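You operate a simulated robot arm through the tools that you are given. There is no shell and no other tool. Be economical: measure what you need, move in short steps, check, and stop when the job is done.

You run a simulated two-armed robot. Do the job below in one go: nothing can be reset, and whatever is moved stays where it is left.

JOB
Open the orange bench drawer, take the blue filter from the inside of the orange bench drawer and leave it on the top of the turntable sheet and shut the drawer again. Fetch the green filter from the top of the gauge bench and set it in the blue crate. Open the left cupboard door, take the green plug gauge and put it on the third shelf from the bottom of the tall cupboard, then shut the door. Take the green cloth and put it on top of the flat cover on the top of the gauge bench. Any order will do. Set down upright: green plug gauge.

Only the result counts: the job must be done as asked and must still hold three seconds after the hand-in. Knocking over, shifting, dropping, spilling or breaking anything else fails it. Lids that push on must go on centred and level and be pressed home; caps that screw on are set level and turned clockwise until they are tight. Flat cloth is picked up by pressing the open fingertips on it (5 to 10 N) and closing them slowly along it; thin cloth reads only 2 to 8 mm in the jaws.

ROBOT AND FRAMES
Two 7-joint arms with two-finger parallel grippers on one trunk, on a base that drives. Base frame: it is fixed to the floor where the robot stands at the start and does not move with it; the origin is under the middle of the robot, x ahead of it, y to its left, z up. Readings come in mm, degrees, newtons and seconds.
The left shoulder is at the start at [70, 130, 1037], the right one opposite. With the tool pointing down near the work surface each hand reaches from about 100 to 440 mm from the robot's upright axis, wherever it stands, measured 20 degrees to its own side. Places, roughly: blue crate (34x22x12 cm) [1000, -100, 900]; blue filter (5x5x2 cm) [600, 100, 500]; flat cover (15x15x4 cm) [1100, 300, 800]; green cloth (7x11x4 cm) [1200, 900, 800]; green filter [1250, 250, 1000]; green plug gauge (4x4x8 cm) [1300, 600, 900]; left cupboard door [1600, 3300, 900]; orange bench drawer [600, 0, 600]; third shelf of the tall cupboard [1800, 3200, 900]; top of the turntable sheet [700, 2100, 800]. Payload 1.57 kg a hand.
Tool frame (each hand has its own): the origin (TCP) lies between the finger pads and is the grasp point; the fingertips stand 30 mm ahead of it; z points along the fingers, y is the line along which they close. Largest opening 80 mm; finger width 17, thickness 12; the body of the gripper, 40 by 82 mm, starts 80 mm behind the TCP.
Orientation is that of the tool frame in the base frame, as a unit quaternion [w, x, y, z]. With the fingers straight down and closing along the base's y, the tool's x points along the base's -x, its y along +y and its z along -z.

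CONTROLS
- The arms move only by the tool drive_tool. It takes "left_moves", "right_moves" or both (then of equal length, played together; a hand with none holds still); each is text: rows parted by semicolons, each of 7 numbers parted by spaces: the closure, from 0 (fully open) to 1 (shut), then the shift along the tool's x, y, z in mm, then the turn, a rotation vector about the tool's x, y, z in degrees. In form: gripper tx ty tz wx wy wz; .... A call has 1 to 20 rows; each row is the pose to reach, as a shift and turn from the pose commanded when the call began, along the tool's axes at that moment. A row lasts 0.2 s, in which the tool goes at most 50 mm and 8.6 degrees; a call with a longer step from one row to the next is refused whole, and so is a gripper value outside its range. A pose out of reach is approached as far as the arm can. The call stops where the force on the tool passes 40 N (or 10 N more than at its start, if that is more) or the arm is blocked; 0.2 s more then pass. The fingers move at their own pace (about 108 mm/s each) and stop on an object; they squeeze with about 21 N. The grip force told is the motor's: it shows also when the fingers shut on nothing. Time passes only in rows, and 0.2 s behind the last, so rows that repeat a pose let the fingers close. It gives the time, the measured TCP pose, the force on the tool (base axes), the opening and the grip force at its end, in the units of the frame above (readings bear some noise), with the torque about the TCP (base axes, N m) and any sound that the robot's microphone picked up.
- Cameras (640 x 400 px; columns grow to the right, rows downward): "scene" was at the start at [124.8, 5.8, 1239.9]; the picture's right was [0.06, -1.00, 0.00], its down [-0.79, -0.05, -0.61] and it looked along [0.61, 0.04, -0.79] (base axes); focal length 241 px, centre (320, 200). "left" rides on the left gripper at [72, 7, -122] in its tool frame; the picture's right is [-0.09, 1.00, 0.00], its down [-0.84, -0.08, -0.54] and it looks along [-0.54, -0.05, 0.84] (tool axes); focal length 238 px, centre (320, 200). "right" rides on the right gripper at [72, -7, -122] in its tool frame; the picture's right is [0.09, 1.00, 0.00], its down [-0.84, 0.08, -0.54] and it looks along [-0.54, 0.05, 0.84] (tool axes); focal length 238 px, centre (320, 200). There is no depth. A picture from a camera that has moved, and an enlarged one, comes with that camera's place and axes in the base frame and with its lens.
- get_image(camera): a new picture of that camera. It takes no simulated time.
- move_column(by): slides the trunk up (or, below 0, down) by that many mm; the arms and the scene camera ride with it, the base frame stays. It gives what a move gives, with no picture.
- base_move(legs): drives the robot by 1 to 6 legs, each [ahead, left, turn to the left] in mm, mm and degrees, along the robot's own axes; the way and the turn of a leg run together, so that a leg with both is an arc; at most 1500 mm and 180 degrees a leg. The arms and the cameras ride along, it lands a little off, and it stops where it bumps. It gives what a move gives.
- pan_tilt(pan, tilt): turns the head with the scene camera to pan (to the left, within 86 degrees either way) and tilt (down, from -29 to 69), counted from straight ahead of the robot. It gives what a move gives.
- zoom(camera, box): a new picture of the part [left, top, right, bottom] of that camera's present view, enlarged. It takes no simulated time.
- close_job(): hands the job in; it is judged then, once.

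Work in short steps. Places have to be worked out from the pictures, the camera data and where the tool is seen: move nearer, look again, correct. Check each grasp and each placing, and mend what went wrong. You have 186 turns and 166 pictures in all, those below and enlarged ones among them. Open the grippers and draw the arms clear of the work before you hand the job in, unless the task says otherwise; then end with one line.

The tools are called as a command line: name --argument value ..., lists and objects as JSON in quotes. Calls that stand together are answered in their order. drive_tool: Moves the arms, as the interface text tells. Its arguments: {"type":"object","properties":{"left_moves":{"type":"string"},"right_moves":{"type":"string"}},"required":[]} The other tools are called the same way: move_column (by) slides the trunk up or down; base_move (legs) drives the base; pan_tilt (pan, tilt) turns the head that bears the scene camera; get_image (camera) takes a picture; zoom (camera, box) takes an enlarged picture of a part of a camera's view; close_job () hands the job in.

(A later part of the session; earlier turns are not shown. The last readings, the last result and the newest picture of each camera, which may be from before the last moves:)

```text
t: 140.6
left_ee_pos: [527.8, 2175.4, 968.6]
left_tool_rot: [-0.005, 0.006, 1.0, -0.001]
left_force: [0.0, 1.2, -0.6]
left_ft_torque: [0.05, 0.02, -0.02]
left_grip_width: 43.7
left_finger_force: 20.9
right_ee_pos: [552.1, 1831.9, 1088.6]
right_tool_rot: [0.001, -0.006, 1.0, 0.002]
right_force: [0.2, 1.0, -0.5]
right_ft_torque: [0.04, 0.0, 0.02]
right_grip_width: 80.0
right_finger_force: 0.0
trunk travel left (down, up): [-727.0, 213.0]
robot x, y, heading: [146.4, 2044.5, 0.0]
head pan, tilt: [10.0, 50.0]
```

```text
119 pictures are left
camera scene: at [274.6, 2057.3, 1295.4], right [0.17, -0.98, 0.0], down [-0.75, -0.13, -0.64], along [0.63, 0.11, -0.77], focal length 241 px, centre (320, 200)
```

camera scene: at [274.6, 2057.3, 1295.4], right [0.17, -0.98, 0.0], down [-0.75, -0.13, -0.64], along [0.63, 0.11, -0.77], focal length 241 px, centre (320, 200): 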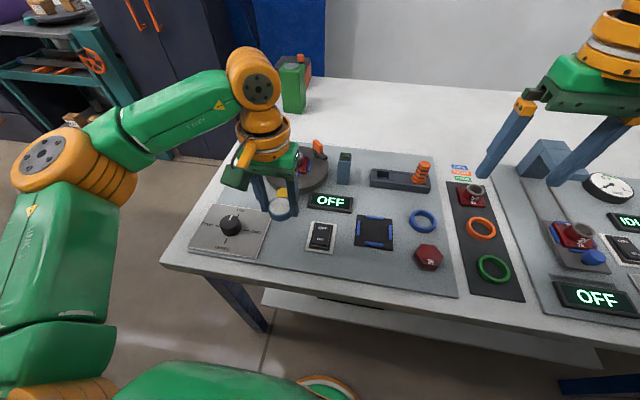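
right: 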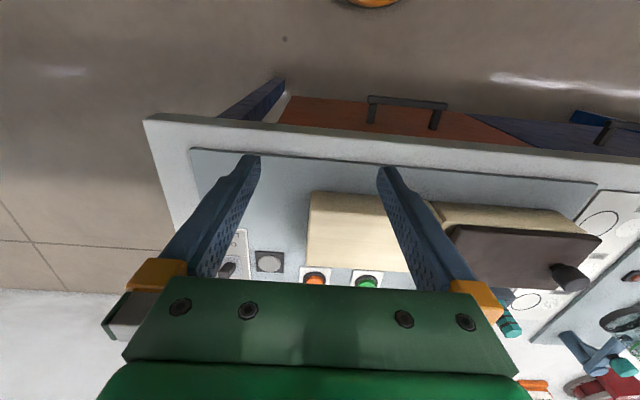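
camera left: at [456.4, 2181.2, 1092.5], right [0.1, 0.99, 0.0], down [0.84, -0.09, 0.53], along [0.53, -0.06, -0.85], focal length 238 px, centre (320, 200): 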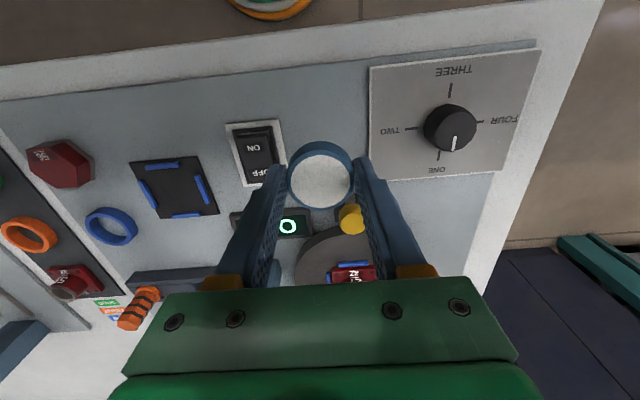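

Aligned with the gap centre (2127–2225). Descend, then small steps to contact.

drive_tool --left_moves "1 0 0 20 0 0 0; 1 0 0 40 0 0 0; 1 0 0 60 0 0 0; 1 0 0 80 0 0 0; 1 0 0 95 0 0 0; 1 0 0 98 0 0 0; 1 0 0 100 0 0 0; 1 0 0 102 0 0 0; 1 0 0 104 0 0 0; 1 0 0 106 0 0 0; 1 0 0 107 0 0 0"

get_image --camera "left"

```text
t: 143.0
left_ee_pos: [527.0, 2174.9, 862.2]
left_tool_rot: [-0.004, 0.006, 1.0, -0.002]
left_force: [0.8, -0.1, -1.1]
left_ft_torque: [0.01, 0.04, -0.01]
left_grip_width: 43.6
left_finger_force: 20.8
right_ee_pos: [552.1, 1831.8, 1088.6]
right_tool_rot: [0.0, -0.006, 1.0, 0.002]
right_force: [0.3, -0.1, 0.1]
right_ft_torque: [0.02, 0.01, -0.01]
right_grip_width: 80.2
right_finger_force: 0.1
trunk travel left (down, up): [-727.0, 213.0]
robot x, y, heading: [148.7, 2043.2, -0.4]
head pan, tilt: [10.0, 50.0]
```

```text
118 pictures are left
camera left: at [455.4, 2180.8, 985.6], right [0.1, 0.99, 0.0], down [0.84, -0.09, 0.53], along [0.53, -0.06, -0.85], focal length 238 px, centre (320, 200)
```

left: 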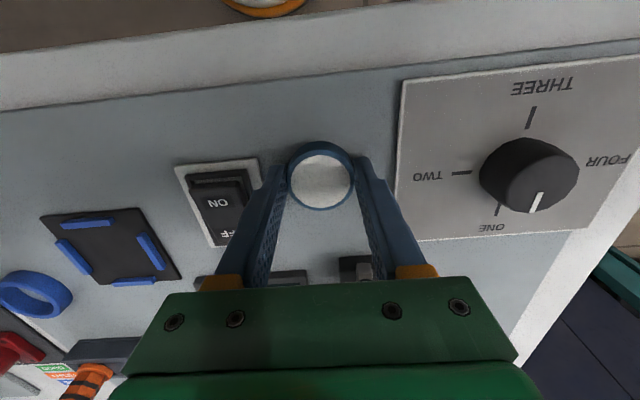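

No contact yet; continue down in 2 mm steps.

drive_tool --left_moves "1 0 0 2 0 0 0; 1 0 0 4 0 0 0; 1 0 0 6 0 0 0; 1 0 0 8 0 0 0; 1 0 0 10 0 0 0; 1 0 0 12 0 0 0; 1 0 0 14 0 0 0; 1 0 0 16 0 0 0"

```text
t: 144.1
left_ee_pos: [526.3, 2174.8, 858.8]
left_tool_rot: [0.002, 0.005, 1.0, -0.002]
left_force: [-2.8, 0.4, 17.0]
left_ft_torque: [0.2, 0.28, 0.04]
left_grip_width: 43.4
left_finger_force: 20.7
right_ee_pos: [548.5, 1829.9, 1089.7]
right_tool_rot: [0.002, -0.007, 1.0, 0.001]
right_force: [-0.4, -0.3, -0.3]
right_ft_torque: [0.01, 0.01, 0.04]
right_grip_width: 79.9
right_finger_force: 0.1
trunk travel left (down, up): [-727.0, 213.0]
robot x, y, heading: [145.5, 2043.1, -0.2]
head pan, tilt: [10.0, 50.0]
stopped in row 5 (left hand): the force on the tool passed its limit at 44 N (the readings are from after the stop); the commanded pose is now the measured one
```

Contact. Open a little (to ~56 mm), raise straight up, then open fully and check.

drive_tool --left_moves "0.3 0 0 -1 0 0 0; 0.3 0 0 -1 0 0 0; 0.3 0 0 -1 0 0 0; 0.3 0 0 -10 0 0 0; 0.3 0 0 -30 0 0 0; 0 0 0 -60 0 0 0; 0 0 0 -100 0 0 0; 0 0 0 -140 0 0 0; 0 0 0 -180 0 0 0; 0 0 0 -220 0 0 0"

get_image --camera "left"

```text
t: 146.3
left_ee_pos: [528.2, 2173.9, 1076.6]
left_tool_rot: [0.0, 0.005, 1.0, -0.002]
left_force: [0.6, 0.5, 0.4]
left_ft_torque: [0.0, -0.03, 0.04]
left_grip_width: 80.1
left_finger_force: 0.1
right_ee_pos: [551.1, 1830.8, 1088.6]
right_tool_rot: [0.0, -0.006, 1.0, 0.002]
right_force: [-0.5, -0.7, -0.4]
right_ft_torque: [0.0, -0.02, -0.01]
right_grip_width: 80.2
right_finger_force: 0.1
trunk travel left (down, up): [-727.0, 213.0]
robot x, y, heading: [147.7, 2044.6, 0.2]
head pan, tilt: [10.0, 50.0]
```

```text
117 pictures are left
camera left: at [455.4, 2181.0, 1199.7], right [0.1, 0.99, 0.0], down [0.84, -0.08, 0.54], along [0.54, -0.06, -0.84], focal length 238 px, centre (320, 200)
```

left: 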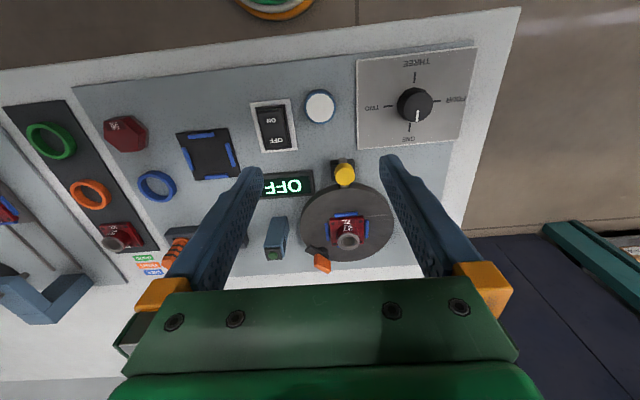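

Blue filter is resting flat on the mat. Now look at the cupboard and the left end of the bench for a path.

base_move --legs '[[-350, 0, 0]]'

move_column --by 200

pan_tilt --pan 35 --tilt 25

get_image --camera "scene"

```text
t: 148.5
left_ee_pos: [181.6, 2175.3, 1075.6]
left_tool_rot: [-0.002, 0.006, 1.0, -0.002]
left_force: [0.0, -0.1, 0.5]
left_ft_torque: [-0.01, -0.02, 0.04]
left_grip_width: 80.3
left_finger_force: 0.0
right_ee_pos: [205.2, 1833.0, 1088.6]
right_tool_rot: [-0.001, -0.007, 1.0, 0.001]
right_force: [-0.2, -0.8, -0.3]
right_ft_torque: [0.03, 0.04, -0.03]
right_grip_width: 80.2
right_finger_force: 0.0
trunk travel left (down, up): [-727.0, 213.0]
robot x, y, heading: [-200.4, 2042.4, -0.1]
head pan, tilt: [10.0, 50.0]
```

```text
t: 150.7
left_ee_pos: [180.5, 2175.8, 1275.5]
left_tool_rot: [0.0, 0.005, 1.0, -0.001]
left_force: [0.2, 0.1, 0.3]
left_ft_torque: [-0.01, -0.04, -0.01]
left_grip_width: 79.8
left_finger_force: 0.1
right_ee_pos: [202.6, 1832.3, 1288.1]
right_tool_rot: [0.0, -0.007, 1.0, 0.002]
right_force: [0.5, -0.6, 0.0]
right_ft_torque: [-0.02, 0.01, 0.02]
right_grip_width: 79.9
right_finger_force: 0.0
trunk travel left (down, up): [-927.0, 13.0]
robot x, y, heading: [-199.8, 2044.8, -0.1]
head pan, tilt: [10.0, 50.0]
```

```text
t: 151.6
left_ee_pos: [181.0, 2175.4, 1275.7]
left_tool_rot: [-0.001, 0.005, 1.0, -0.002]
left_force: [-0.5, 0.7, -1.3]
left_ft_torque: [0.05, 0.02, 0.0]
left_grip_width: 80.1
left_finger_force: 0.0
right_ee_pos: [203.3, 1833.0, 1289.8]
right_tool_rot: [0.0, -0.007, 1.0, 0.002]
right_force: [0.5, -0.6, 0.1]
right_ft_torque: [0.03, 0.01, -0.01]
right_grip_width: 80.0
right_finger_force: 0.0
trunk travel left (down, up): [-927.0, 13.0]
robot x, y, heading: [-205.1, 2044.3, -0.2]
head pan, tilt: [35.0, 25.0]
```

```text
116 pictures are left
camera scene: at [-74.3, 2097.1, 1532.8], right [0.57, -0.82, 0.0], down [-0.35, -0.24, -0.91], along [0.74, 0.52, -0.42], focal length 241 px, centre (320, 200)
```

scene: 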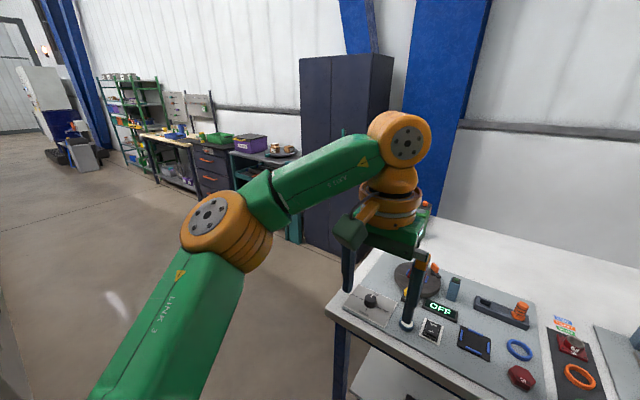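

The blue pillar stands next to the bench's back left; so I'll enter the rear aisle from the bench's right end. Drive right along the front.

base_move --legs '[[0, -1500, 0], [0, -1450, 0]]'

pan_tilt --pan -10 --tilt 25

get_image --camera "scene"

```text
t: 165.9
left_ee_pos: [162.4, -778.9, 1276.8]
left_tool_rot: [-0.001, 0.006, 1.0, -0.002]
left_force: [0.2, -0.8, -0.5]
left_ft_torque: [-0.03, -0.01, 0.03]
left_grip_width: 80.0
left_finger_force: 0.1
right_ee_pos: [185.9, -1122.7, 1288.5]
right_tool_rot: [0.0, -0.006, 1.0, 0.002]
right_force: [0.3, 0.1, -0.8]
right_ft_torque: [0.0, -0.04, -0.02]
right_grip_width: 80.0
right_finger_force: 0.1
trunk travel left (down, up): [-927.0, 13.0]
robot x, y, heading: [-219.7, -911.2, -0.1]
head pan, tilt: [35.0, 25.0]
```

```text
t: 167.0
left_ee_pos: [162.4, -779.6, 1275.3]
left_tool_rot: [-0.001, 0.006, 1.0, -0.001]
left_force: [-0.9, 0.0, -0.2]
left_ft_torque: [0.05, 0.0, -0.02]
left_grip_width: 79.8
left_finger_force: 0.0
right_ee_pos: [186.4, -1123.5, 1289.3]
right_tool_rot: [0.0, -0.006, 1.0, 0.001]
right_force: [0.2, 0.3, -1.0]
right_ft_torque: [0.01, 0.01, 0.0]
right_grip_width: 79.6
right_finger_force: 0.1
trunk travel left (down, up): [-927.0, 13.0]
robot x, y, heading: [-219.4, -912.2, -0.0]
head pan, tilt: [-10.0, 25.0]
```

```text
115 pictures are left
camera scene: at [-76.8, -927.2, 1532.9], right [-0.17, -0.98, 0.0], down [-0.42, 0.07, -0.91], along [0.89, -0.16, -0.42], focal length 241 px, centre (320, 200)
```

scene: 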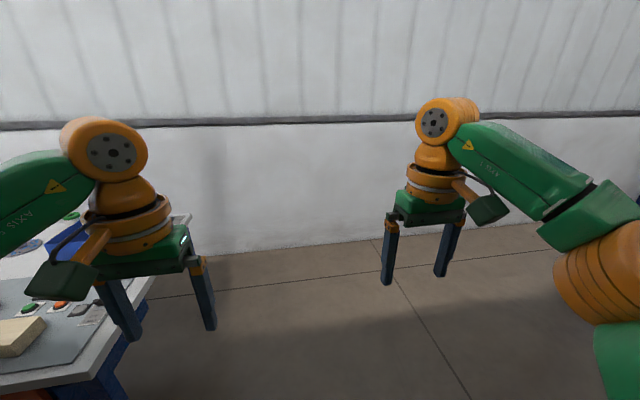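

Floor is clear. Drive ahead, turn around to face −x, back up to x≈1700.

base_move --legs '[[800, -100, 0], [0, 0, 180], [-1090, 0, 0]]'

pan_tilt --pan -45 --tilt 35

get_image --camera "scene"

```text
t: 183.8
left_ee_pos: [1286.2, -1176.5, 1275.0]
left_tool_rot: [-0.002, 1.0, -0.029, 0.001]
left_force: [0.0, 0.5, -0.2]
left_ft_torque: [-0.01, -0.02, 0.02]
left_grip_width: 79.8
left_finger_force: 0.0
right_ee_pos: [1280.1, -831.8, 1287.7]
right_tool_rot: [0.001, 1.0, -0.018, 0.001]
right_force: [-0.5, 0.0, -0.1]
right_ft_torque: [-0.01, -0.02, 0.0]
right_grip_width: 79.9
right_finger_force: 0.0
trunk travel left (down, up): [-927.0, 13.0]
robot x, y, heading: [1673.3, -1060.8, 177.3]
head pan, tilt: [-10.0, 25.0]
```

```text
t: 184.8
left_ee_pos: [1286.7, -1175.6, 1275.9]
left_tool_rot: [-0.002, 1.0, -0.03, 0.001]
left_force: [0.1, 0.6, 0.3]
left_ft_torque: [-0.03, 0.03, -0.01]
left_grip_width: 79.8
left_finger_force: 0.0
right_ee_pos: [1280.7, -832.5, 1288.9]
right_tool_rot: [0.001, 1.0, -0.017, 0.0]
right_force: [-0.1, 0.1, -0.2]
right_ft_torque: [-0.02, 0.01, 0.0]
right_grip_width: 79.8
right_finger_force: 0.0
trunk travel left (down, up): [-927.0, 13.0]
robot x, y, heading: [1676.7, -1063.9, 177.4]
head pan, tilt: [-45.0, 35.0]
```

```text
114 pictures are left
camera scene: at [1565.1, -993.6, 1517.2], right [0.74, 0.67, 0.0], down [0.39, -0.42, -0.82], along [-0.55, 0.61, -0.57], focal length 241 px, centre (320, 200)
```

scene: 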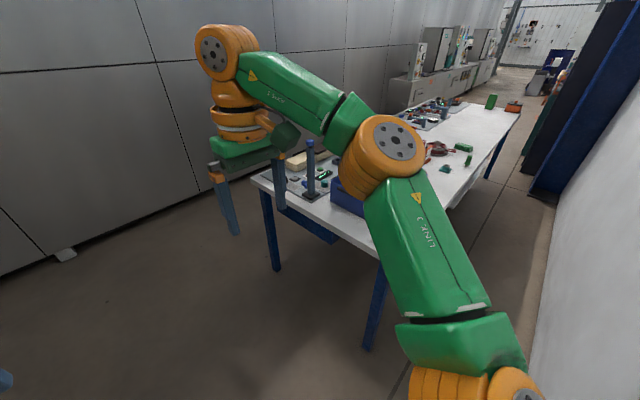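

Aisle is clear. Straighten heading and drive along the aisle to y≈260.

base_move --legs '[[0, 0, 2.6], [0, -1320, 0]]'

pan_tilt --pan 5 --tilt 45

get_image --camera "scene"

get_image --camera "left"

```text
t: 191.8
left_ee_pos: [1303.0, 129.8, 1276.1]
left_tool_rot: [-0.002, 1.0, -0.012, 0.001]
left_force: [0.1, -1.3, -1.0]
left_ft_torque: [0.02, -0.02, -0.04]
left_grip_width: 80.1
left_finger_force: 0.0
right_ee_pos: [1285.2, 472.9, 1289.2]
right_tool_rot: [0.001, 1.0, 0.0, 0.0]
right_force: [-0.1, 0.2, -0.4]
right_ft_torque: [0.02, -0.01, 0.03]
right_grip_width: 80.2
right_finger_force: 0.0
trunk travel left (down, up): [-927.0, 13.0]
robot x, y, heading: [1683.2, 253.6, 179.0]
head pan, tilt: [-45.0, 35.0]
```

```text
t: 193.0
left_ee_pos: [1304.5, 130.3, 1276.3]
left_tool_rot: [-0.002, 1.0, -0.011, 0.001]
left_force: [-0.2, -0.1, 1.0]
left_ft_torque: [-0.01, 0.01, 0.0]
left_grip_width: 80.0
left_finger_force: 0.1
right_ee_pos: [1284.6, 474.2, 1288.6]
right_tool_rot: [0.001, 1.0, -0.001, 0.0]
right_force: [0.2, -0.1, 0.2]
right_ft_torque: [0.03, 0.0, 0.03]
right_grip_width: 80.1
right_finger_force: 0.1
trunk travel left (down, up): [-927.0, 13.0]
robot x, y, heading: [1686.1, 258.1, 179.5]
head pan, tilt: [5.0, 45.0]
```

```text
113 pictures are left
camera scene: at [1555.0, 253.5, 1502.3], right [-0.07, 1.0, 0.0], down [0.71, 0.05, -0.71], along [-0.71, -0.05, -0.71], focal length 241 px, centre (320, 200)
```

scene: 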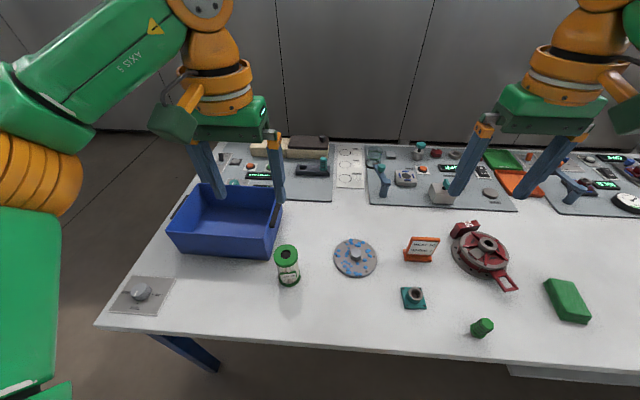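

```text
112 pictures are left
camera left: at [1374.5, 120.0, 1398.7], right [-0.12, -0.99, 0.0], down [-0.84, 0.1, 0.54], along [-0.54, 0.07, -0.84], focal length 238 px, centre (320, 200)
```

left: 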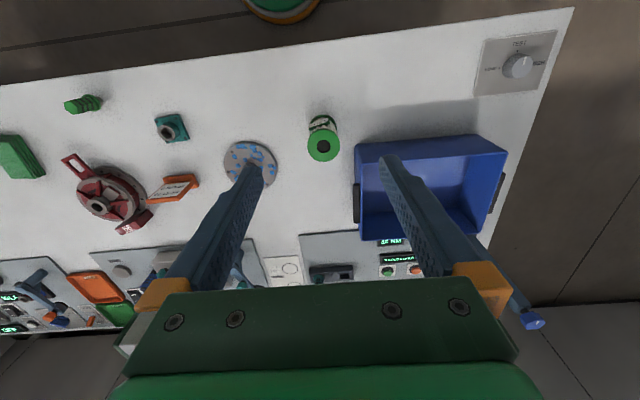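

Filter top ≈[1212, 137, 960], Ø≈62. Zoom on the crate to get its geometry.

zoom --camera "scene" --box '[140, 160, 400, 310]'

zoom --camera "left" --box '[290, 90, 530, 250]'

```text
2.46 times, centred on (270, 235) of scene
camera zoom: at [1555.0, 253.5, 1502.3], right [-0.07, 1.0, 0.0], down [0.71, 0.05, -0.71], along [-0.71, -0.05, -0.71], focal length 592 px, centre (443, 114)
```

zoom: 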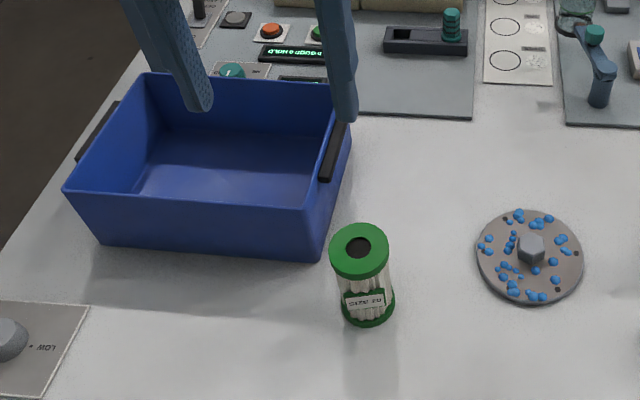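

```text
2.50 times, centred on (410, 170) of left
camera zoom: at [1374.5, 120.0, 1398.7], right [-0.12, -0.99, 0.0], down [-0.84, 0.1, 0.54], along [-0.54, 0.07, -0.84], focal length 596 px, centre (95, 275)
```

zoom: 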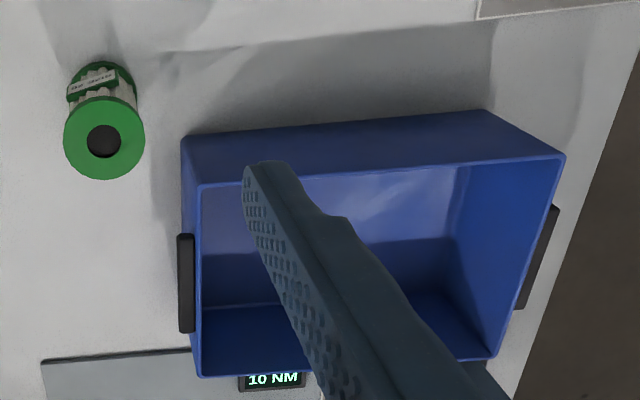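

Crate rim: x 945–1158, y −226..60, z≈945. Drive ahead 90 mm, lower the trunk, and check alignment over the filter.

base_move --legs '[[90, 0, 0.5]]'

move_column --by -200

get_image --camera "left"

```text
t: 194.1
left_ee_pos: [1224.7, 128.6, 1279.5]
left_tool_rot: [-0.002, 1.0, -0.008, -0.003]
left_force: [0.5, 0.0, 0.8]
left_ft_torque: [0.02, 0.07, 0.0]
left_grip_width: 80.0
left_finger_force: 0.0
right_ee_pos: [1203.5, 472.1, 1291.4]
right_tool_rot: [0.001, 1.0, 0.004, -0.005]
right_force: [1.2, 1.2, 0.3]
right_ft_torque: [0.0, 0.11, 0.04]
right_grip_width: 80.1
right_finger_force: 0.1
trunk travel left (down, up): [-927.0, 13.0]
robot x, y, heading: [1597.0, 257.4, 179.8]
head pan, tilt: [5.0, 45.0]
```

```text
t: 196.2
left_ee_pos: [1215.0, 128.2, 1076.1]
left_tool_rot: [-0.002, 1.0, -0.008, 0.001]
left_force: [0.3, -0.6, 0.5]
left_ft_torque: [-0.01, 0.0, 0.0]
left_grip_width: 80.2
left_finger_force: 0.0
right_ee_pos: [1193.1, 470.7, 1089.1]
right_tool_rot: [0.001, 1.0, 0.004, 0.0]
right_force: [-0.1, 1.2, 0.6]
right_ft_torque: [-0.04, -0.01, -0.02]
right_grip_width: 80.0
right_finger_force: 0.1
trunk travel left (down, up): [-727.0, 213.0]
robot x, y, heading: [1597.1, 256.5, 179.7]
head pan, tilt: [5.0, 45.0]
```

```text
109 pictures are left
camera left: at [1285.9, 118.1, 1198.8], right [-0.11, -0.99, 0.0], down [-0.84, 0.09, 0.54], along [-0.54, 0.06, -0.84], focal length 238 px, centre (320, 200)
```

left: 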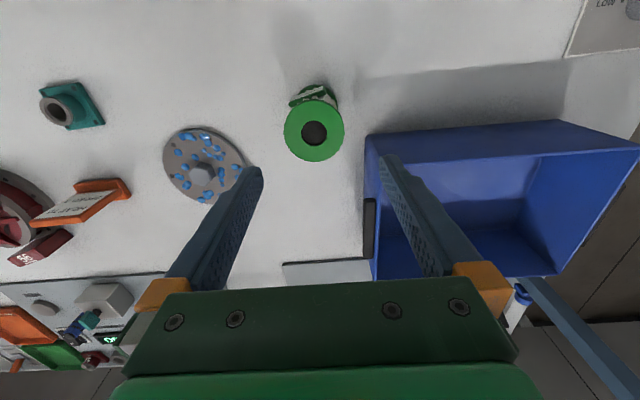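

Filter at [1214.6, 132]. Shift 4 mm and descend to z≈925, close.

drive_tool --left_moves "0 0 -4 40 0 0 0; 0 0 -4 80 0 0 0; 0 0 -4 115 0 0 0; 0 0 -4 140 0 0 0; 0 0 -4 151 0 0 0; 0 0 -4 151 0 0 0; 1 0 -4 151 0 0 0; 1 0 -4 151 0 0 0; 1 0 -4 151 0 0 0; 1 0 -4 151 0 0 0"

get_image --camera "left"

```text
t: 198.4
left_ee_pos: [1215.3, 132.1, 923.7]
left_tool_rot: [-0.003, 1.0, -0.008, 0.001]
left_force: [0.2, -0.7, -0.3]
left_ft_torque: [-0.02, -0.02, -0.01]
left_grip_width: 63.9
left_finger_force: 20.6
right_ee_pos: [1193.8, 470.8, 1089.7]
right_tool_rot: [0.001, 1.0, 0.005, -0.001]
right_force: [-0.6, -0.3, -0.4]
right_ft_torque: [0.02, -0.02, 0.01]
right_grip_width: 80.3
right_finger_force: 0.0
trunk travel left (down, up): [-727.0, 213.0]
robot x, y, heading: [1594.7, 258.9, 179.8]
head pan, tilt: [5.0, 45.0]
```

```text
108 pictures are left
camera left: at [1285.9, 122.0, 1047.0], right [-0.11, -0.99, 0.0], down [-0.84, 0.09, 0.54], along [-0.54, 0.06, -0.84], focal length 238 px, centre (320, 200)
```

left: 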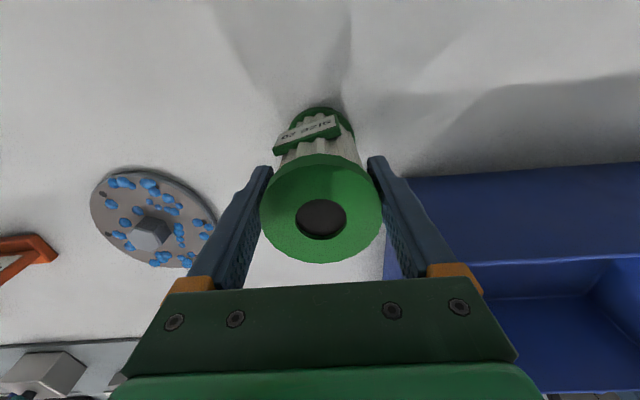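

Gripped (64 mm). Lift 165 mm slowly.

drive_tool --left_moves "1 0 0 -4 0 0 0; 1 0 0 -12 0 0 0; 1 0 0 -22 0 0 0; 1 0 0 -32 0 0 0; 1 0 0 -42 0 0 0; 1 0 0 -52 0 0 0; 1 0 0 -62 0 0 0; 1 0 0 -72 0 0 0; 1 0 0 -82 0 0 0; 1 0 0 -92 0 0 0; 1 0 0 -102 0 0 0; 1 0 0 -112 0 0 0; 1 0 0 -122 0 0 0; 1 0 0 -132 0 0 0; 1 0 0 -142 0 0 0; 1 0 0 -152 0 0 0; 1 0 0 -160 0 0 0; 1 0 0 -165 0 0 0"

base_move --legs '[[0, 215, 0]]'

get_image --camera "left"

```text
t: 202.2
left_ee_pos: [1216.0, 132.3, 1090.9]
left_tool_rot: [-0.001, 1.0, -0.008, 0.001]
left_force: [0.1, 0.8, -2.6]
left_ft_torque: [0.01, -0.06, 0.01]
left_grip_width: 63.6
left_finger_force: 21.2
right_ee_pos: [1192.6, 471.4, 1088.9]
right_tool_rot: [0.001, 1.0, 0.004, -0.001]
right_force: [-0.3, -0.2, 0.0]
right_ft_torque: [0.03, -0.01, -0.02]
right_grip_width: 80.1
right_finger_force: 0.1
trunk travel left (down, up): [-727.0, 213.0]
robot x, y, heading: [1595.0, 258.6, 180.0]
head pan, tilt: [5.0, 45.0]
```

```text
t: 203.9
left_ee_pos: [1214.3, -79.1, 1090.1]
left_tool_rot: [-0.001, 1.0, -0.009, 0.001]
left_force: [-0.3, -0.3, -2.1]
left_ft_torque: [-0.01, 0.02, -0.04]
left_grip_width: 63.7
left_finger_force: 21.1
right_ee_pos: [1191.6, 260.3, 1087.6]
right_tool_rot: [0.002, 1.0, 0.004, 0.001]
right_force: [-0.3, -0.1, 0.2]
right_ft_torque: [-0.01, -0.03, -0.01]
right_grip_width: 80.2
right_finger_force: 0.1
trunk travel left (down, up): [-727.0, 213.0]
robot x, y, heading: [1596.1, 44.1, 179.5]
head pan, tilt: [5.0, 45.0]
```

```text
107 pictures are left
camera left: at [1284.1, -88.7, 1213.0], right [-0.11, -0.99, 0.0], down [-0.84, 0.09, 0.54], along [-0.54, 0.06, -0.84], focal length 238 px, centre (320, 200)
```

left: 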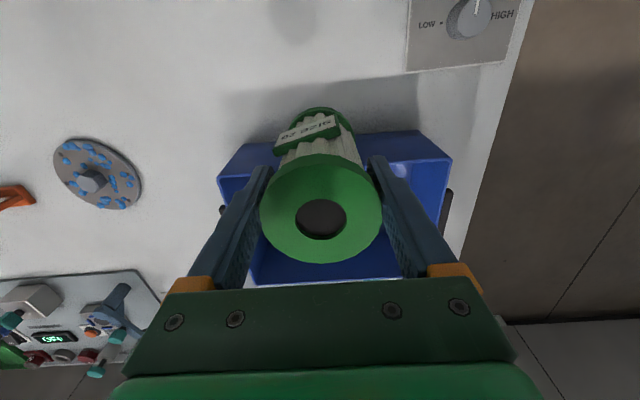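

Drive ahead 100 mm and extend the arm 40 mm so the filter is over the crate (x≈1074).

base_move --legs '[[100, 0, 0]]'

drive_tool --left_moves "1 -15 0 0 0 0 0; 1 -30 0 0 0 0 0; 1 -42 0 0 0 0 0; 1 -42 0 0 0 0 0"

get_image --camera "scene"

```text
t: 205.1
left_ee_pos: [1117.3, -80.6, 1089.8]
left_tool_rot: [-0.002, 1.0, -0.009, -0.001]
left_force: [0.3, -0.8, -2.1]
left_ft_torque: [0.01, 0.0, 0.01]
left_grip_width: 63.8
left_finger_force: 21.2
right_ee_pos: [1096.3, 259.4, 1088.7]
right_tool_rot: [0.003, 1.0, 0.003, 0.0]
right_force: [0.5, -0.8, -0.1]
right_ft_torque: [-0.02, 0.02, 0.02]
right_grip_width: 80.0
right_finger_force: 0.0
trunk travel left (down, up): [-727.0, 213.0]
robot x, y, heading: [1495.3, 46.3, 179.6]
head pan, tilt: [5.0, 45.0]
```

```text
t: 206.1
left_ee_pos: [1070.7, -79.8, 1089.4]
left_tool_rot: [-0.002, 1.0, -0.009, 0.0]
left_force: [0.9, -0.3, -1.6]
left_ft_torque: [-0.01, 0.03, -0.01]
left_grip_width: 63.7
left_finger_force: 20.9
right_ee_pos: [1092.5, 259.1, 1088.2]
right_tool_rot: [0.001, 1.0, 0.004, 0.0]
right_force: [0.2, 0.3, -0.4]
right_ft_torque: [0.03, 0.02, -0.03]
right_grip_width: 79.9
right_finger_force: 0.0
trunk travel left (down, up): [-727.0, 213.0]
robot x, y, heading: [1497.7, 45.1, 179.7]
head pan, tilt: [5.0, 45.0]
```

```text
106 pictures are left
camera scene: at [1364.6, 39.9, 1302.3], right [-0.08, 1.0, 0.0], down [0.71, 0.06, -0.71], along [-0.7, -0.06, -0.71], focal length 241 px, centre (320, 200)
```

scene: 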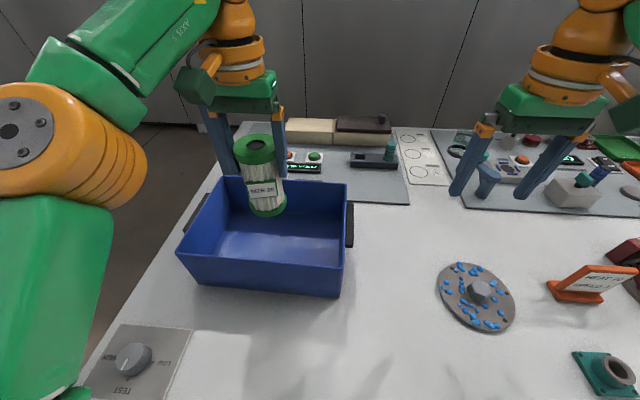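

Well centred over the crate. Descend, finishing in small steps until contact.

drive_tool --left_moves "1 0 0 20 0 0 0; 1 0 0 40 0 0 0; 1 0 0 60 0 0 0; 1 0 0 80 0 0 0; 1 0 0 100 0 0 0; 1 0 0 120 0 0 0; 1 0 0 138 0 0 0; 1 0 0 145 0 0 0; 1 0 0 148 0 0 0; 1 0 0 151 0 0 0; 1 0 0 154 0 0 0; 1 0 0 157 0 0 0; 1 0 0 160 0 0 0; 1 0 0 163 0 0 0; 1 0 0 166 0 0 0; 1 0 0 169 0 0 0"

get_image --camera "scene"

```text
t: 209.5
left_ee_pos: [1075.4, -78.7, 923.4]
left_tool_rot: [-0.001, 1.0, -0.008, -0.001]
left_force: [-0.7, -0.7, 17.4]
left_ft_torque: [-0.39, 0.05, -0.03]
left_grip_width: 63.4
left_finger_force: 21.5
right_ee_pos: [1096.4, 260.5, 1090.0]
right_tool_rot: [0.001, 1.0, 0.003, -0.002]
right_force: [0.5, -0.2, -0.3]
right_ft_torque: [0.03, -0.03, 0.01]
right_grip_width: 79.9
right_finger_force: 0.0
trunk travel left (down, up): [-727.0, 213.0]
robot x, y, heading: [1493.3, 42.4, 179.7]
head pan, tilt: [5.0, 45.0]
```

```text
105 pictures are left
camera scene: at [1368.6, 41.2, 1302.8], right [-0.08, 1.0, 0.0], down [0.7, 0.06, -0.71], along [-0.71, -0.06, -0.7], focal length 241 px, centre (320, 200)
```

scene: 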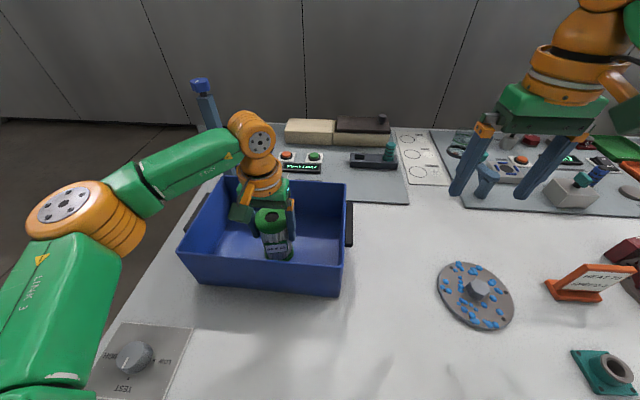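

Contact with the crate floor (17 N). Release, raise straight up, and check.

drive_tool --left_moves "1 0 0 -2 0 0 0; 0.1 0 0 -2 0 0 0; 0 0 0 -2 0 0 0; 0 0 0 -2 0 0 0; 0 0 0 -2 0 0 0; 0 0 0 -20 0 0 0; 0 0 0 -50 0 0 0; 0 0 0 -90 0 0 0; 0 0 0 -130 0 0 0; 0 0 0 -170 0 0 0; 0 0 0 -190 0 0 0"

get_image --camera "scene"

```text
t: 211.9
left_ee_pos: [1076.7, -77.8, 1107.3]
left_tool_rot: [0.0, 1.0, -0.009, 0.003]
left_force: [0.0, 0.1, -0.7]
left_ft_torque: [0.06, 0.04, 0.01]
left_grip_width: 80.2
left_finger_force: 0.1
left hand out of reach, approached as far as the arm can: row 11
right_ee_pos: [1093.7, 260.2, 1089.3]
right_tool_rot: [0.002, 1.0, 0.004, 0.0]
right_force: [-0.6, 0.9, -0.2]
right_ft_torque: [-0.05, 0.0, 0.04]
right_grip_width: 80.0
right_finger_force: 0.0
trunk travel left (down, up): [-727.0, 213.0]
robot x, y, heading: [1492.2, 44.7, 179.5]
head pan, tilt: [5.0, 45.0]
```

```text
104 pictures are left
camera scene: at [1365.1, 41.2, 1302.3], right [-0.08, 1.0, 0.0], down [0.7, 0.06, -0.71], along [-0.7, -0.06, -0.71], focal length 241 px, centre (320, 200)
```

scene: 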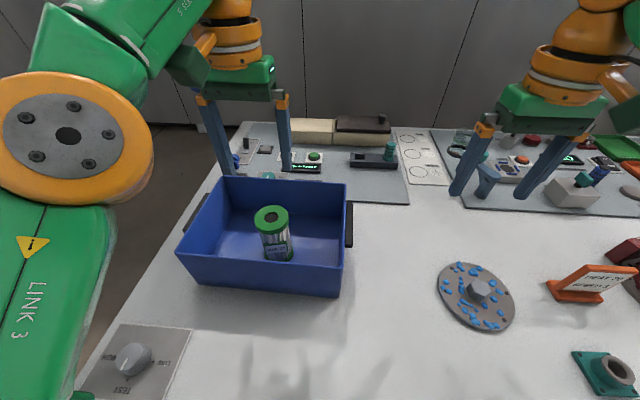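

Green filter stands in the crate. Next the cloth: back up 110 and move along to y≈1040.

base_move --legs '[[-120, 0, 0.4], [0, -1000, 0]]'

pan_tilt --pan 10 --tilt 50

get_image --camera "scene"

get_image --camera "left"

```text
t: 217.9
left_ee_pos: [1200.0, 921.8, 1105.8]
left_tool_rot: [0.0, 1.0, -0.008, 0.004]
left_force: [-0.8, -0.1, -0.1]
left_ft_torque: [0.0, 0.03, 0.02]
left_grip_width: 80.0
left_finger_force: 0.1
right_ee_pos: [1215.1, 1259.6, 1088.8]
right_tool_rot: [0.001, 1.0, 0.003, -0.001]
right_force: [-0.5, 0.1, 0.9]
right_ft_torque: [-0.02, 0.0, -0.02]
right_grip_width: 80.0
right_finger_force: 0.1
trunk travel left (down, up): [-727.0, 213.0]
robot x, y, heading: [1619.6, 1044.2, 180.0]
head pan, tilt: [5.0, 45.0]
```

```text
t: 218.6
left_ee_pos: [1197.5, 922.7, 1106.6]
left_tool_rot: [-0.001, 1.0, -0.008, 0.004]
left_force: [0.3, -0.1, 0.2]
left_ft_torque: [-0.02, 0.01, -0.01]
left_grip_width: 79.8
left_finger_force: 0.0
right_ee_pos: [1215.6, 1261.3, 1087.8]
right_tool_rot: [0.001, 1.0, 0.004, 0.0]
right_force: [0.5, -0.5, 0.5]
right_ft_torque: [0.02, -0.02, 0.01]
right_grip_width: 80.1
right_finger_force: 0.1
trunk travel left (down, up): [-727.0, 213.0]
robot x, y, heading: [1619.2, 1048.2, 179.6]
head pan, tilt: [10.0, 50.0]
```

```text
103 pictures are left
camera scene: at [1492.4, 1035.7, 1295.4], right [-0.17, 0.99, 0.0], down [0.76, 0.13, -0.64], along [-0.63, -0.11, -0.77], focal length 241 px, centre (320, 200)
```

scene: 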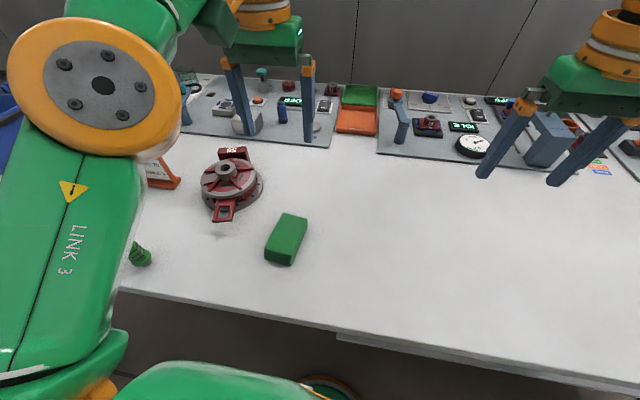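

```text
102 pictures are left
camera left: at [1268.4, 912.3, 1229.3], right [-0.11, -0.99, 0.0], down [-0.84, 0.09, 0.53], along [-0.53, 0.06, -0.85], focal length 238 px, centre (320, 200)
```

left: 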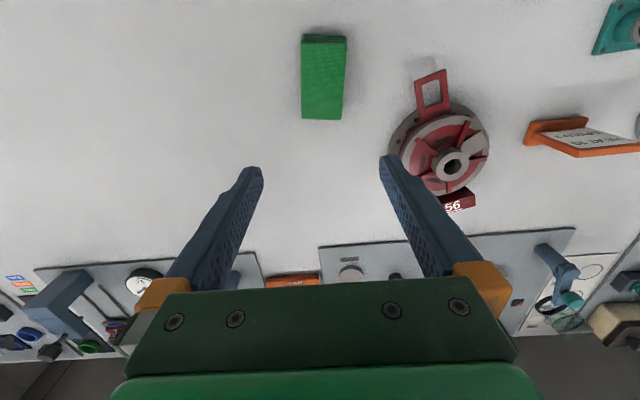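

Cloth block: centre ≈[1228, 913], long axis along x turned about −10°, ~57 mm wide. Align, turn 9°, and descend halfway, then look.

drive_tool --left_moves "0 15 5 20 0 0 4; 0 30 10 50 0 0 9; 0 30 10 90 0 0 9; 0 30 10 130 0 0 9; 0 30 10 130 0 0 9"

get_image --camera "left"

```text
t: 219.8
left_ee_pos: [1229.1, 911.1, 977.0]
left_tool_rot: [-0.001, 0.996, -0.086, 0.003]
left_force: [0.2, 0.0, 0.5]
left_ft_torque: [0.0, -0.03, -0.01]
left_grip_width: 80.2
left_finger_force: 0.0
right_ee_pos: [1216.9, 1260.1, 1089.7]
right_tool_rot: [0.002, 1.0, 0.004, 0.001]
right_force: [0.2, 0.3, 0.0]
right_ft_torque: [0.02, -0.01, -0.02]
right_grip_width: 80.5
right_finger_force: 0.0
trunk travel left (down, up): [-727.0, 213.0]
robot x, y, heading: [1618.0, 1049.0, 179.9]
head pan, tilt: [10.0, 50.0]
```

```text
101 pictures are left
camera left: at [1297.5, 890.6, 1099.8], right [-0.26, -0.97, 0.0], down [-0.82, 0.22, 0.54], along [-0.52, 0.14, -0.84], focal length 238 px, centre (320, 200)
```

left: 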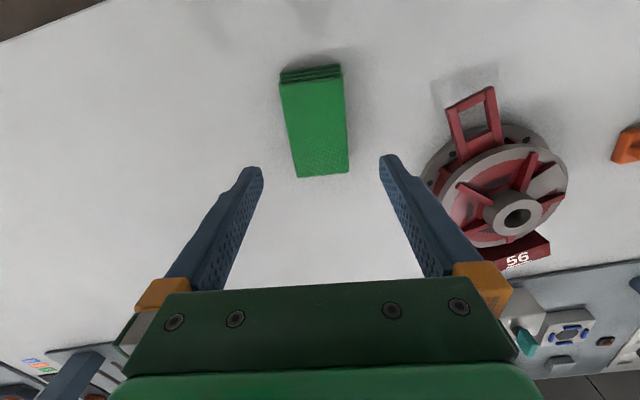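

Folded cloth is centred and aligned. Descend to z≈860 and close slowly.

drive_tool --left_moves "0 -2 0 40 0 0 0; 0 -2 0 80 0 0 0; 0 -2 0 105 0 0 0; 0 -2 0 112 0 0 0; 0 -2 0 117 0 0 0; 0 -2 0 117 0 0 0; 0.3 -2 0 117 0 0 0; 0.5 -2 0 117 0 0 0; 0.8 -2 0 117 0 0 0; 1 -2 0 117 0 0 0; 1 -2 0 117 0 0 0; 1 -2 0 117 0 0 0"

get_image --camera "left"

```text
t: 222.4
left_ee_pos: [1228.1, 912.0, 859.0]
left_tool_rot: [-0.001, 0.996, -0.087, 0.004]
left_force: [0.1, -0.7, 0.0]
left_ft_torque: [0.0, 0.01, -0.01]
left_grip_width: 64.5
left_finger_force: 21.0
right_ee_pos: [1215.5, 1259.4, 1089.4]
right_tool_rot: [0.0, 1.0, 0.003, -0.001]
right_force: [-0.8, 0.0, 0.9]
right_ft_torque: [-0.01, 0.02, -0.03]
right_grip_width: 80.0
right_finger_force: 0.1
trunk travel left (down, up): [-727.0, 213.0]
robot x, y, heading: [1619.4, 1047.5, 179.4]
head pan, tilt: [10.0, 50.0]
```

```text
100 pictures are left
camera left: at [1296.0, 891.0, 982.2], right [-0.26, -0.96, 0.0], down [-0.82, 0.22, 0.53], along [-0.52, 0.14, -0.85], focal length 238 px, centre (320, 200)
```

left: 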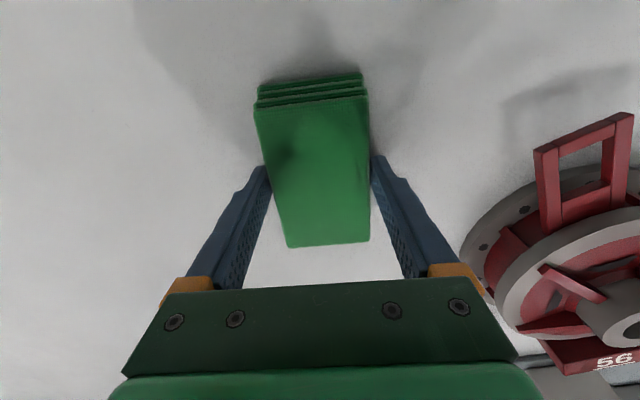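

Gripped at 64.5 mm. Lift slowly 90 mm and check.

drive_tool --left_moves "1 0 0 -3 0 0 0; 1 0 0 -8 0 0 0; 1 0 0 -16 0 0 0; 1 0 0 -26 0 0 0; 1 0 0 -36 0 0 0; 1 0 0 -46 0 0 0; 1 0 0 -56 0 0 0; 1 0 0 -66 0 0 0; 1 0 0 -76 0 0 0; 1 0 0 -86 0 0 0; 1 0 0 -96 0 0 0; 1 0 0 -106 0 0 0; 1 0 0 -116 0 0 0; 1 0 0 -126 0 0 0; 1 0 0 -136 0 0 0; 1 0 0 -146 0 0 0; 1 0 0 -156 0 0 0; 1 0 0 -166 0 0 0; 1 0 0 -170 0 0 0"

get_image --camera "left"

```text
t: 226.4
left_ee_pos: [1226.4, 912.8, 1028.8]
left_tool_rot: [-0.001, 0.996, -0.086, 0.005]
left_force: [-0.5, 0.3, 0.0]
left_ft_torque: [-0.01, 0.02, 0.01]
left_grip_width: 64.2
left_finger_force: 21.2
right_ee_pos: [1215.7, 1260.9, 1088.7]
right_tool_rot: [0.0, 1.0, 0.004, 0.0]
right_force: [0.4, 0.5, 0.3]
right_ft_torque: [-0.01, -0.04, -0.01]
right_grip_width: 80.0
right_finger_force: 0.2
trunk travel left (down, up): [-727.0, 213.0]
robot x, y, heading: [1616.8, 1044.6, 179.6]
head pan, tilt: [10.0, 50.0]
```

```text
99 pictures are left
camera left: at [1294.9, 891.7, 1152.6], right [-0.26, -0.96, 0.0], down [-0.82, 0.22, 0.53], along [-0.51, 0.14, -0.85], focal length 238 px, centre (320, 200)
```

left: 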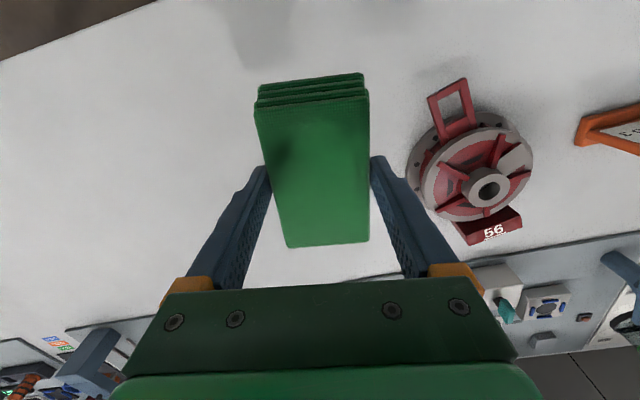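

Held. Drive left (−y) 580 mm to the flat cover and look.

base_move --legs '[[0, 580, 0]]'

get_image --camera "scene"

get_image --camera "left"

```text
t: 229.7
left_ee_pos: [1222.8, 333.2, 1029.9]
left_tool_rot: [-0.001, 0.996, -0.088, 0.004]
left_force: [-0.3, 0.5, -0.7]
left_ft_torque: [-0.03, 0.02, 0.04]
left_grip_width: 63.9
left_finger_force: 21.0
right_ee_pos: [1211.6, 682.2, 1088.6]
right_tool_rot: [0.002, 1.0, 0.003, 0.0]
right_force: [0.0, 0.1, 0.0]
right_ft_torque: [0.03, -0.02, 0.0]
right_grip_width: 79.9
right_finger_force: 0.0
trunk travel left (down, up): [-727.0, 213.0]
robot x, y, heading: [1615.7, 465.6, 179.7]
head pan, tilt: [10.0, 50.0]
```

```text
98 pictures are left
camera scene: at [1487.9, 456.4, 1295.4], right [-0.16, 0.99, 0.0], down [0.76, 0.13, -0.64], along [-0.63, -0.11, -0.77], focal length 241 px, centre (320, 200)
```

scene: 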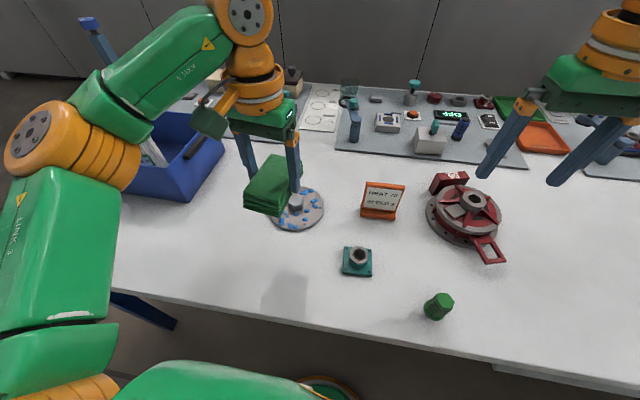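

```text
97 pictures are left
camera left: at [1290.1, 312.9, 1152.6], right [-0.26, -0.96, 0.0], down [-0.82, 0.22, 0.53], along [-0.51, 0.14, -0.85], focal length 238 px, centre (320, 200)
```

left: 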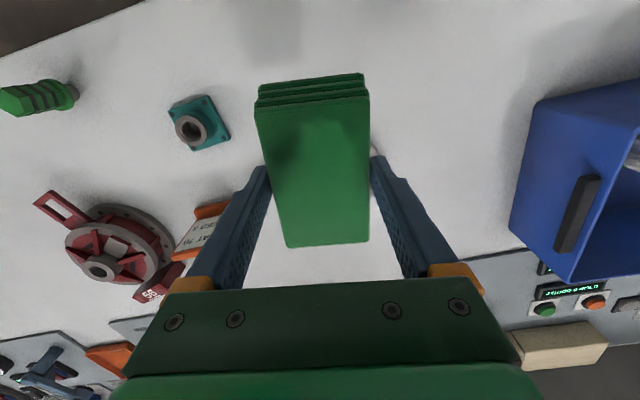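

Zoom on the cover to get its knob centre precisely.

zoom --camera "scene" --box '[220, 140, 380, 250]'

get_image --camera "right"

```text
3.64 times, centred on (300, 195) of scene
camera zoom: at [1487.9, 456.4, 1295.4], right [-0.16, 0.99, 0.0], down [0.76, 0.13, -0.64], along [-0.63, -0.11, -0.77], focal length 875 px, centre (393, 218)
```

zoom: 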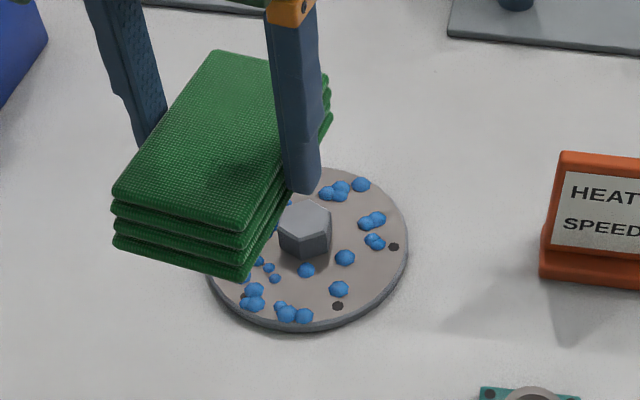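

```text
95 pictures are left
camera right: at [1283.6, 689.0, 1210.8], right [0.1, -1.0, 0.0], down [-0.84, -0.08, 0.54], along [-0.54, -0.06, -0.84], focal length 238 px, centre (320, 200)
```

right: 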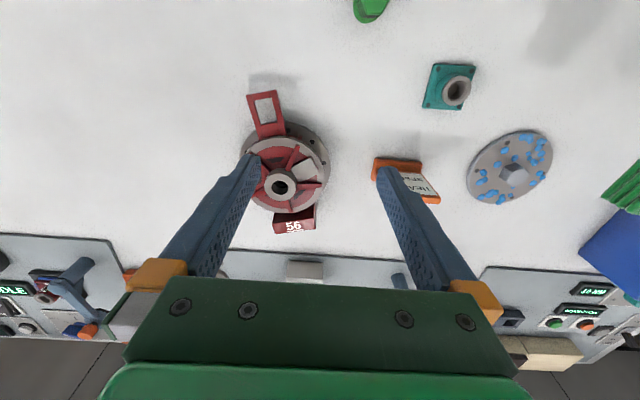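

Estimates vary by ±6 mm; since the cloth must balance on the knob, I drive left 320 mm so the right hand's camera looks nearly straight at the cover.

base_move --legs '[[0, 330, 0]]'

zoom --camera "right" --box '[200, 40, 440, 200]'

```text
t: 231.8
left_ee_pos: [1219.4, 7.6, 1029.4]
left_tool_rot: [-0.001, 0.996, -0.087, 0.004]
left_force: [-0.4, -0.8, 0.0]
left_ft_torque: [-0.01, 0.02, 0.01]
left_grip_width: 64.0
left_finger_force: 21.5
right_ee_pos: [1208.9, 355.1, 1088.4]
right_tool_rot: [0.002, 1.0, 0.002, 0.001]
right_force: [-0.1, 0.8, -0.6]
right_ft_torque: [-0.02, -0.05, -0.02]
right_grip_width: 80.2
right_finger_force: 0.1
trunk travel left (down, up): [-727.0, 213.0]
robot x, y, heading: [1610.2, 135.9, 179.7]
head pan, tilt: [10.0, 50.0]
```

```text
2.50 times, centred on (320, 120) of right
camera zoom: at [1280.6, 362.5, 1210.7], right [0.1, -1.0, 0.0], down [-0.84, -0.08, 0.54], along [-0.54, -0.06, -0.84], focal length 596 px, centre (320, 400)
```

zoom: 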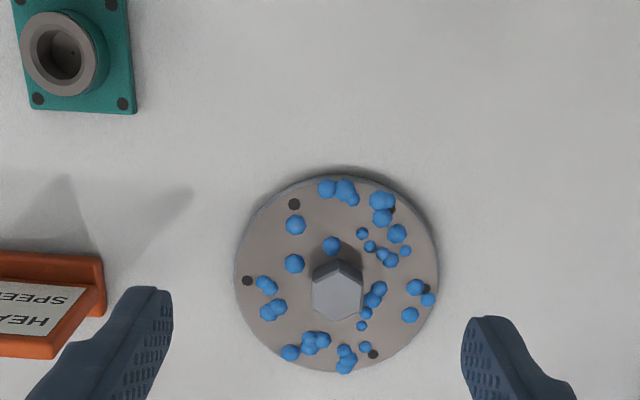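

Cover centre ≈[1139, 335], knob top z≈861. Return and go ahead so the cloth centre (≈TCP+4 in x) is above it.

base_move --legs '[[0, -328, 0], [85, 0, 0]]'

```text
t: 234.7
left_ee_pos: [1140.4, 334.9, 1030.2]
left_tool_rot: [-0.001, 0.996, -0.088, 0.003]
left_force: [-0.3, 0.4, -0.3]
left_ft_torque: [0.03, 0.05, 0.02]
left_grip_width: 64.1
left_finger_force: 20.9
right_ee_pos: [1131.0, 685.1, 1090.3]
right_tool_rot: [0.001, 1.0, 0.001, -0.002]
right_force: [-0.2, -0.6, -0.2]
right_ft_torque: [-0.01, -0.01, 0.0]
right_grip_width: 79.9
right_finger_force: 0.0
trunk travel left (down, up): [-727.0, 213.0]
robot x, y, heading: [1533.6, 464.7, 179.6]
head pan, tilt: [10.0, 50.0]
```

Fine-adjust −5 mm in x and lower toward the knob in small steps.

drive_tool --left_moves "1 -5 0 20 0 0 0; 1 -5 0 40 0 0 0; 1 -5 0 60 0 0 0; 1 -5 0 80 0 0 0; 1 -5 0 100 0 0 0; 1 -5 0 115 0 0 0; 1 -5 0 122 0 0 0; 1 -5 0 125 0 0 0; 1 -5 0 125 0 0 0"

zoom --camera "scene" --box '[200, 140, 400, 300]'

```text
t: 236.7
left_ee_pos: [1133.3, 336.4, 903.4]
left_tool_rot: [-0.001, 0.996, -0.089, 0.004]
left_force: [0.0, 0.3, -0.9]
left_ft_torque: [0.0, -0.02, 0.0]
left_grip_width: 64.3
left_finger_force: 21.5
right_ee_pos: [1128.3, 683.3, 1089.2]
right_tool_rot: [0.001, 1.0, 0.002, 0.0]
right_force: [0.4, 0.3, 0.1]
right_ft_torque: [-0.01, 0.04, 0.01]
right_grip_width: 80.2
right_finger_force: 0.1
trunk travel left (down, up): [-727.0, 213.0]
robot x, y, heading: [1528.1, 469.4, 179.5]
head pan, tilt: [10.0, 50.0]
```

```text
2.50 times, centred on (300, 220) of scene
camera zoom: at [1403.5, 457.8, 1295.3], right [-0.16, 0.99, 0.0], down [0.76, 0.13, -0.64], along [-0.63, -0.11, -0.77], focal length 602 px, centre (370, 150)
```

zoom: 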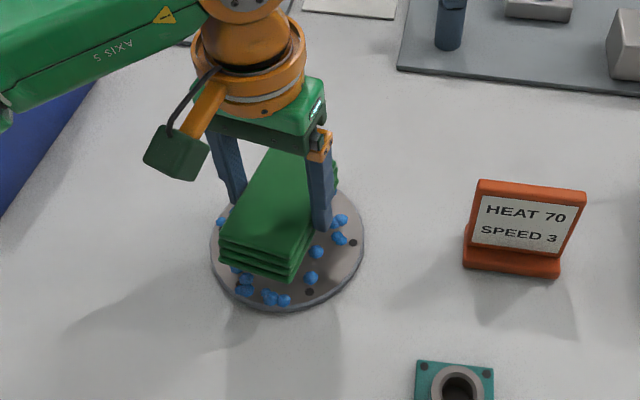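

Looks centred. Continue to contact.

drive_tool --left_moves "1 1 0 2 0 0 0; 1 1 0 4 0 0 0; 1 1 0 6 0 0 0; 1 1 0 8 0 0 0; 1 1 0 10 0 0 0; 1 1 0 12 0 0 0; 1 1 0 14 0 0 0; 1 1 0 16 0 0 0"

```text
t: 238.5
left_ee_pos: [1135.5, 336.6, 890.5]
left_tool_rot: [-0.002, 0.996, -0.089, 0.002]
left_force: [-8.7, -2.7, 27.4]
left_ft_torque: [-0.17, 0.18, 0.0]
left_grip_width: 64.2
left_finger_force: 21.0
right_ee_pos: [1129.7, 684.2, 1089.4]
right_tool_rot: [0.002, 1.0, 0.001, -0.001]
right_force: [-0.1, 0.4, -0.1]
right_ft_torque: [0.03, 0.02, -0.02]
right_grip_width: 79.8
right_finger_force: 0.2
trunk travel left (down, up): [-727.0, 213.0]
robot x, y, heading: [1528.1, 466.8, 179.4]
head pan, tilt: [10.0, 50.0]
```

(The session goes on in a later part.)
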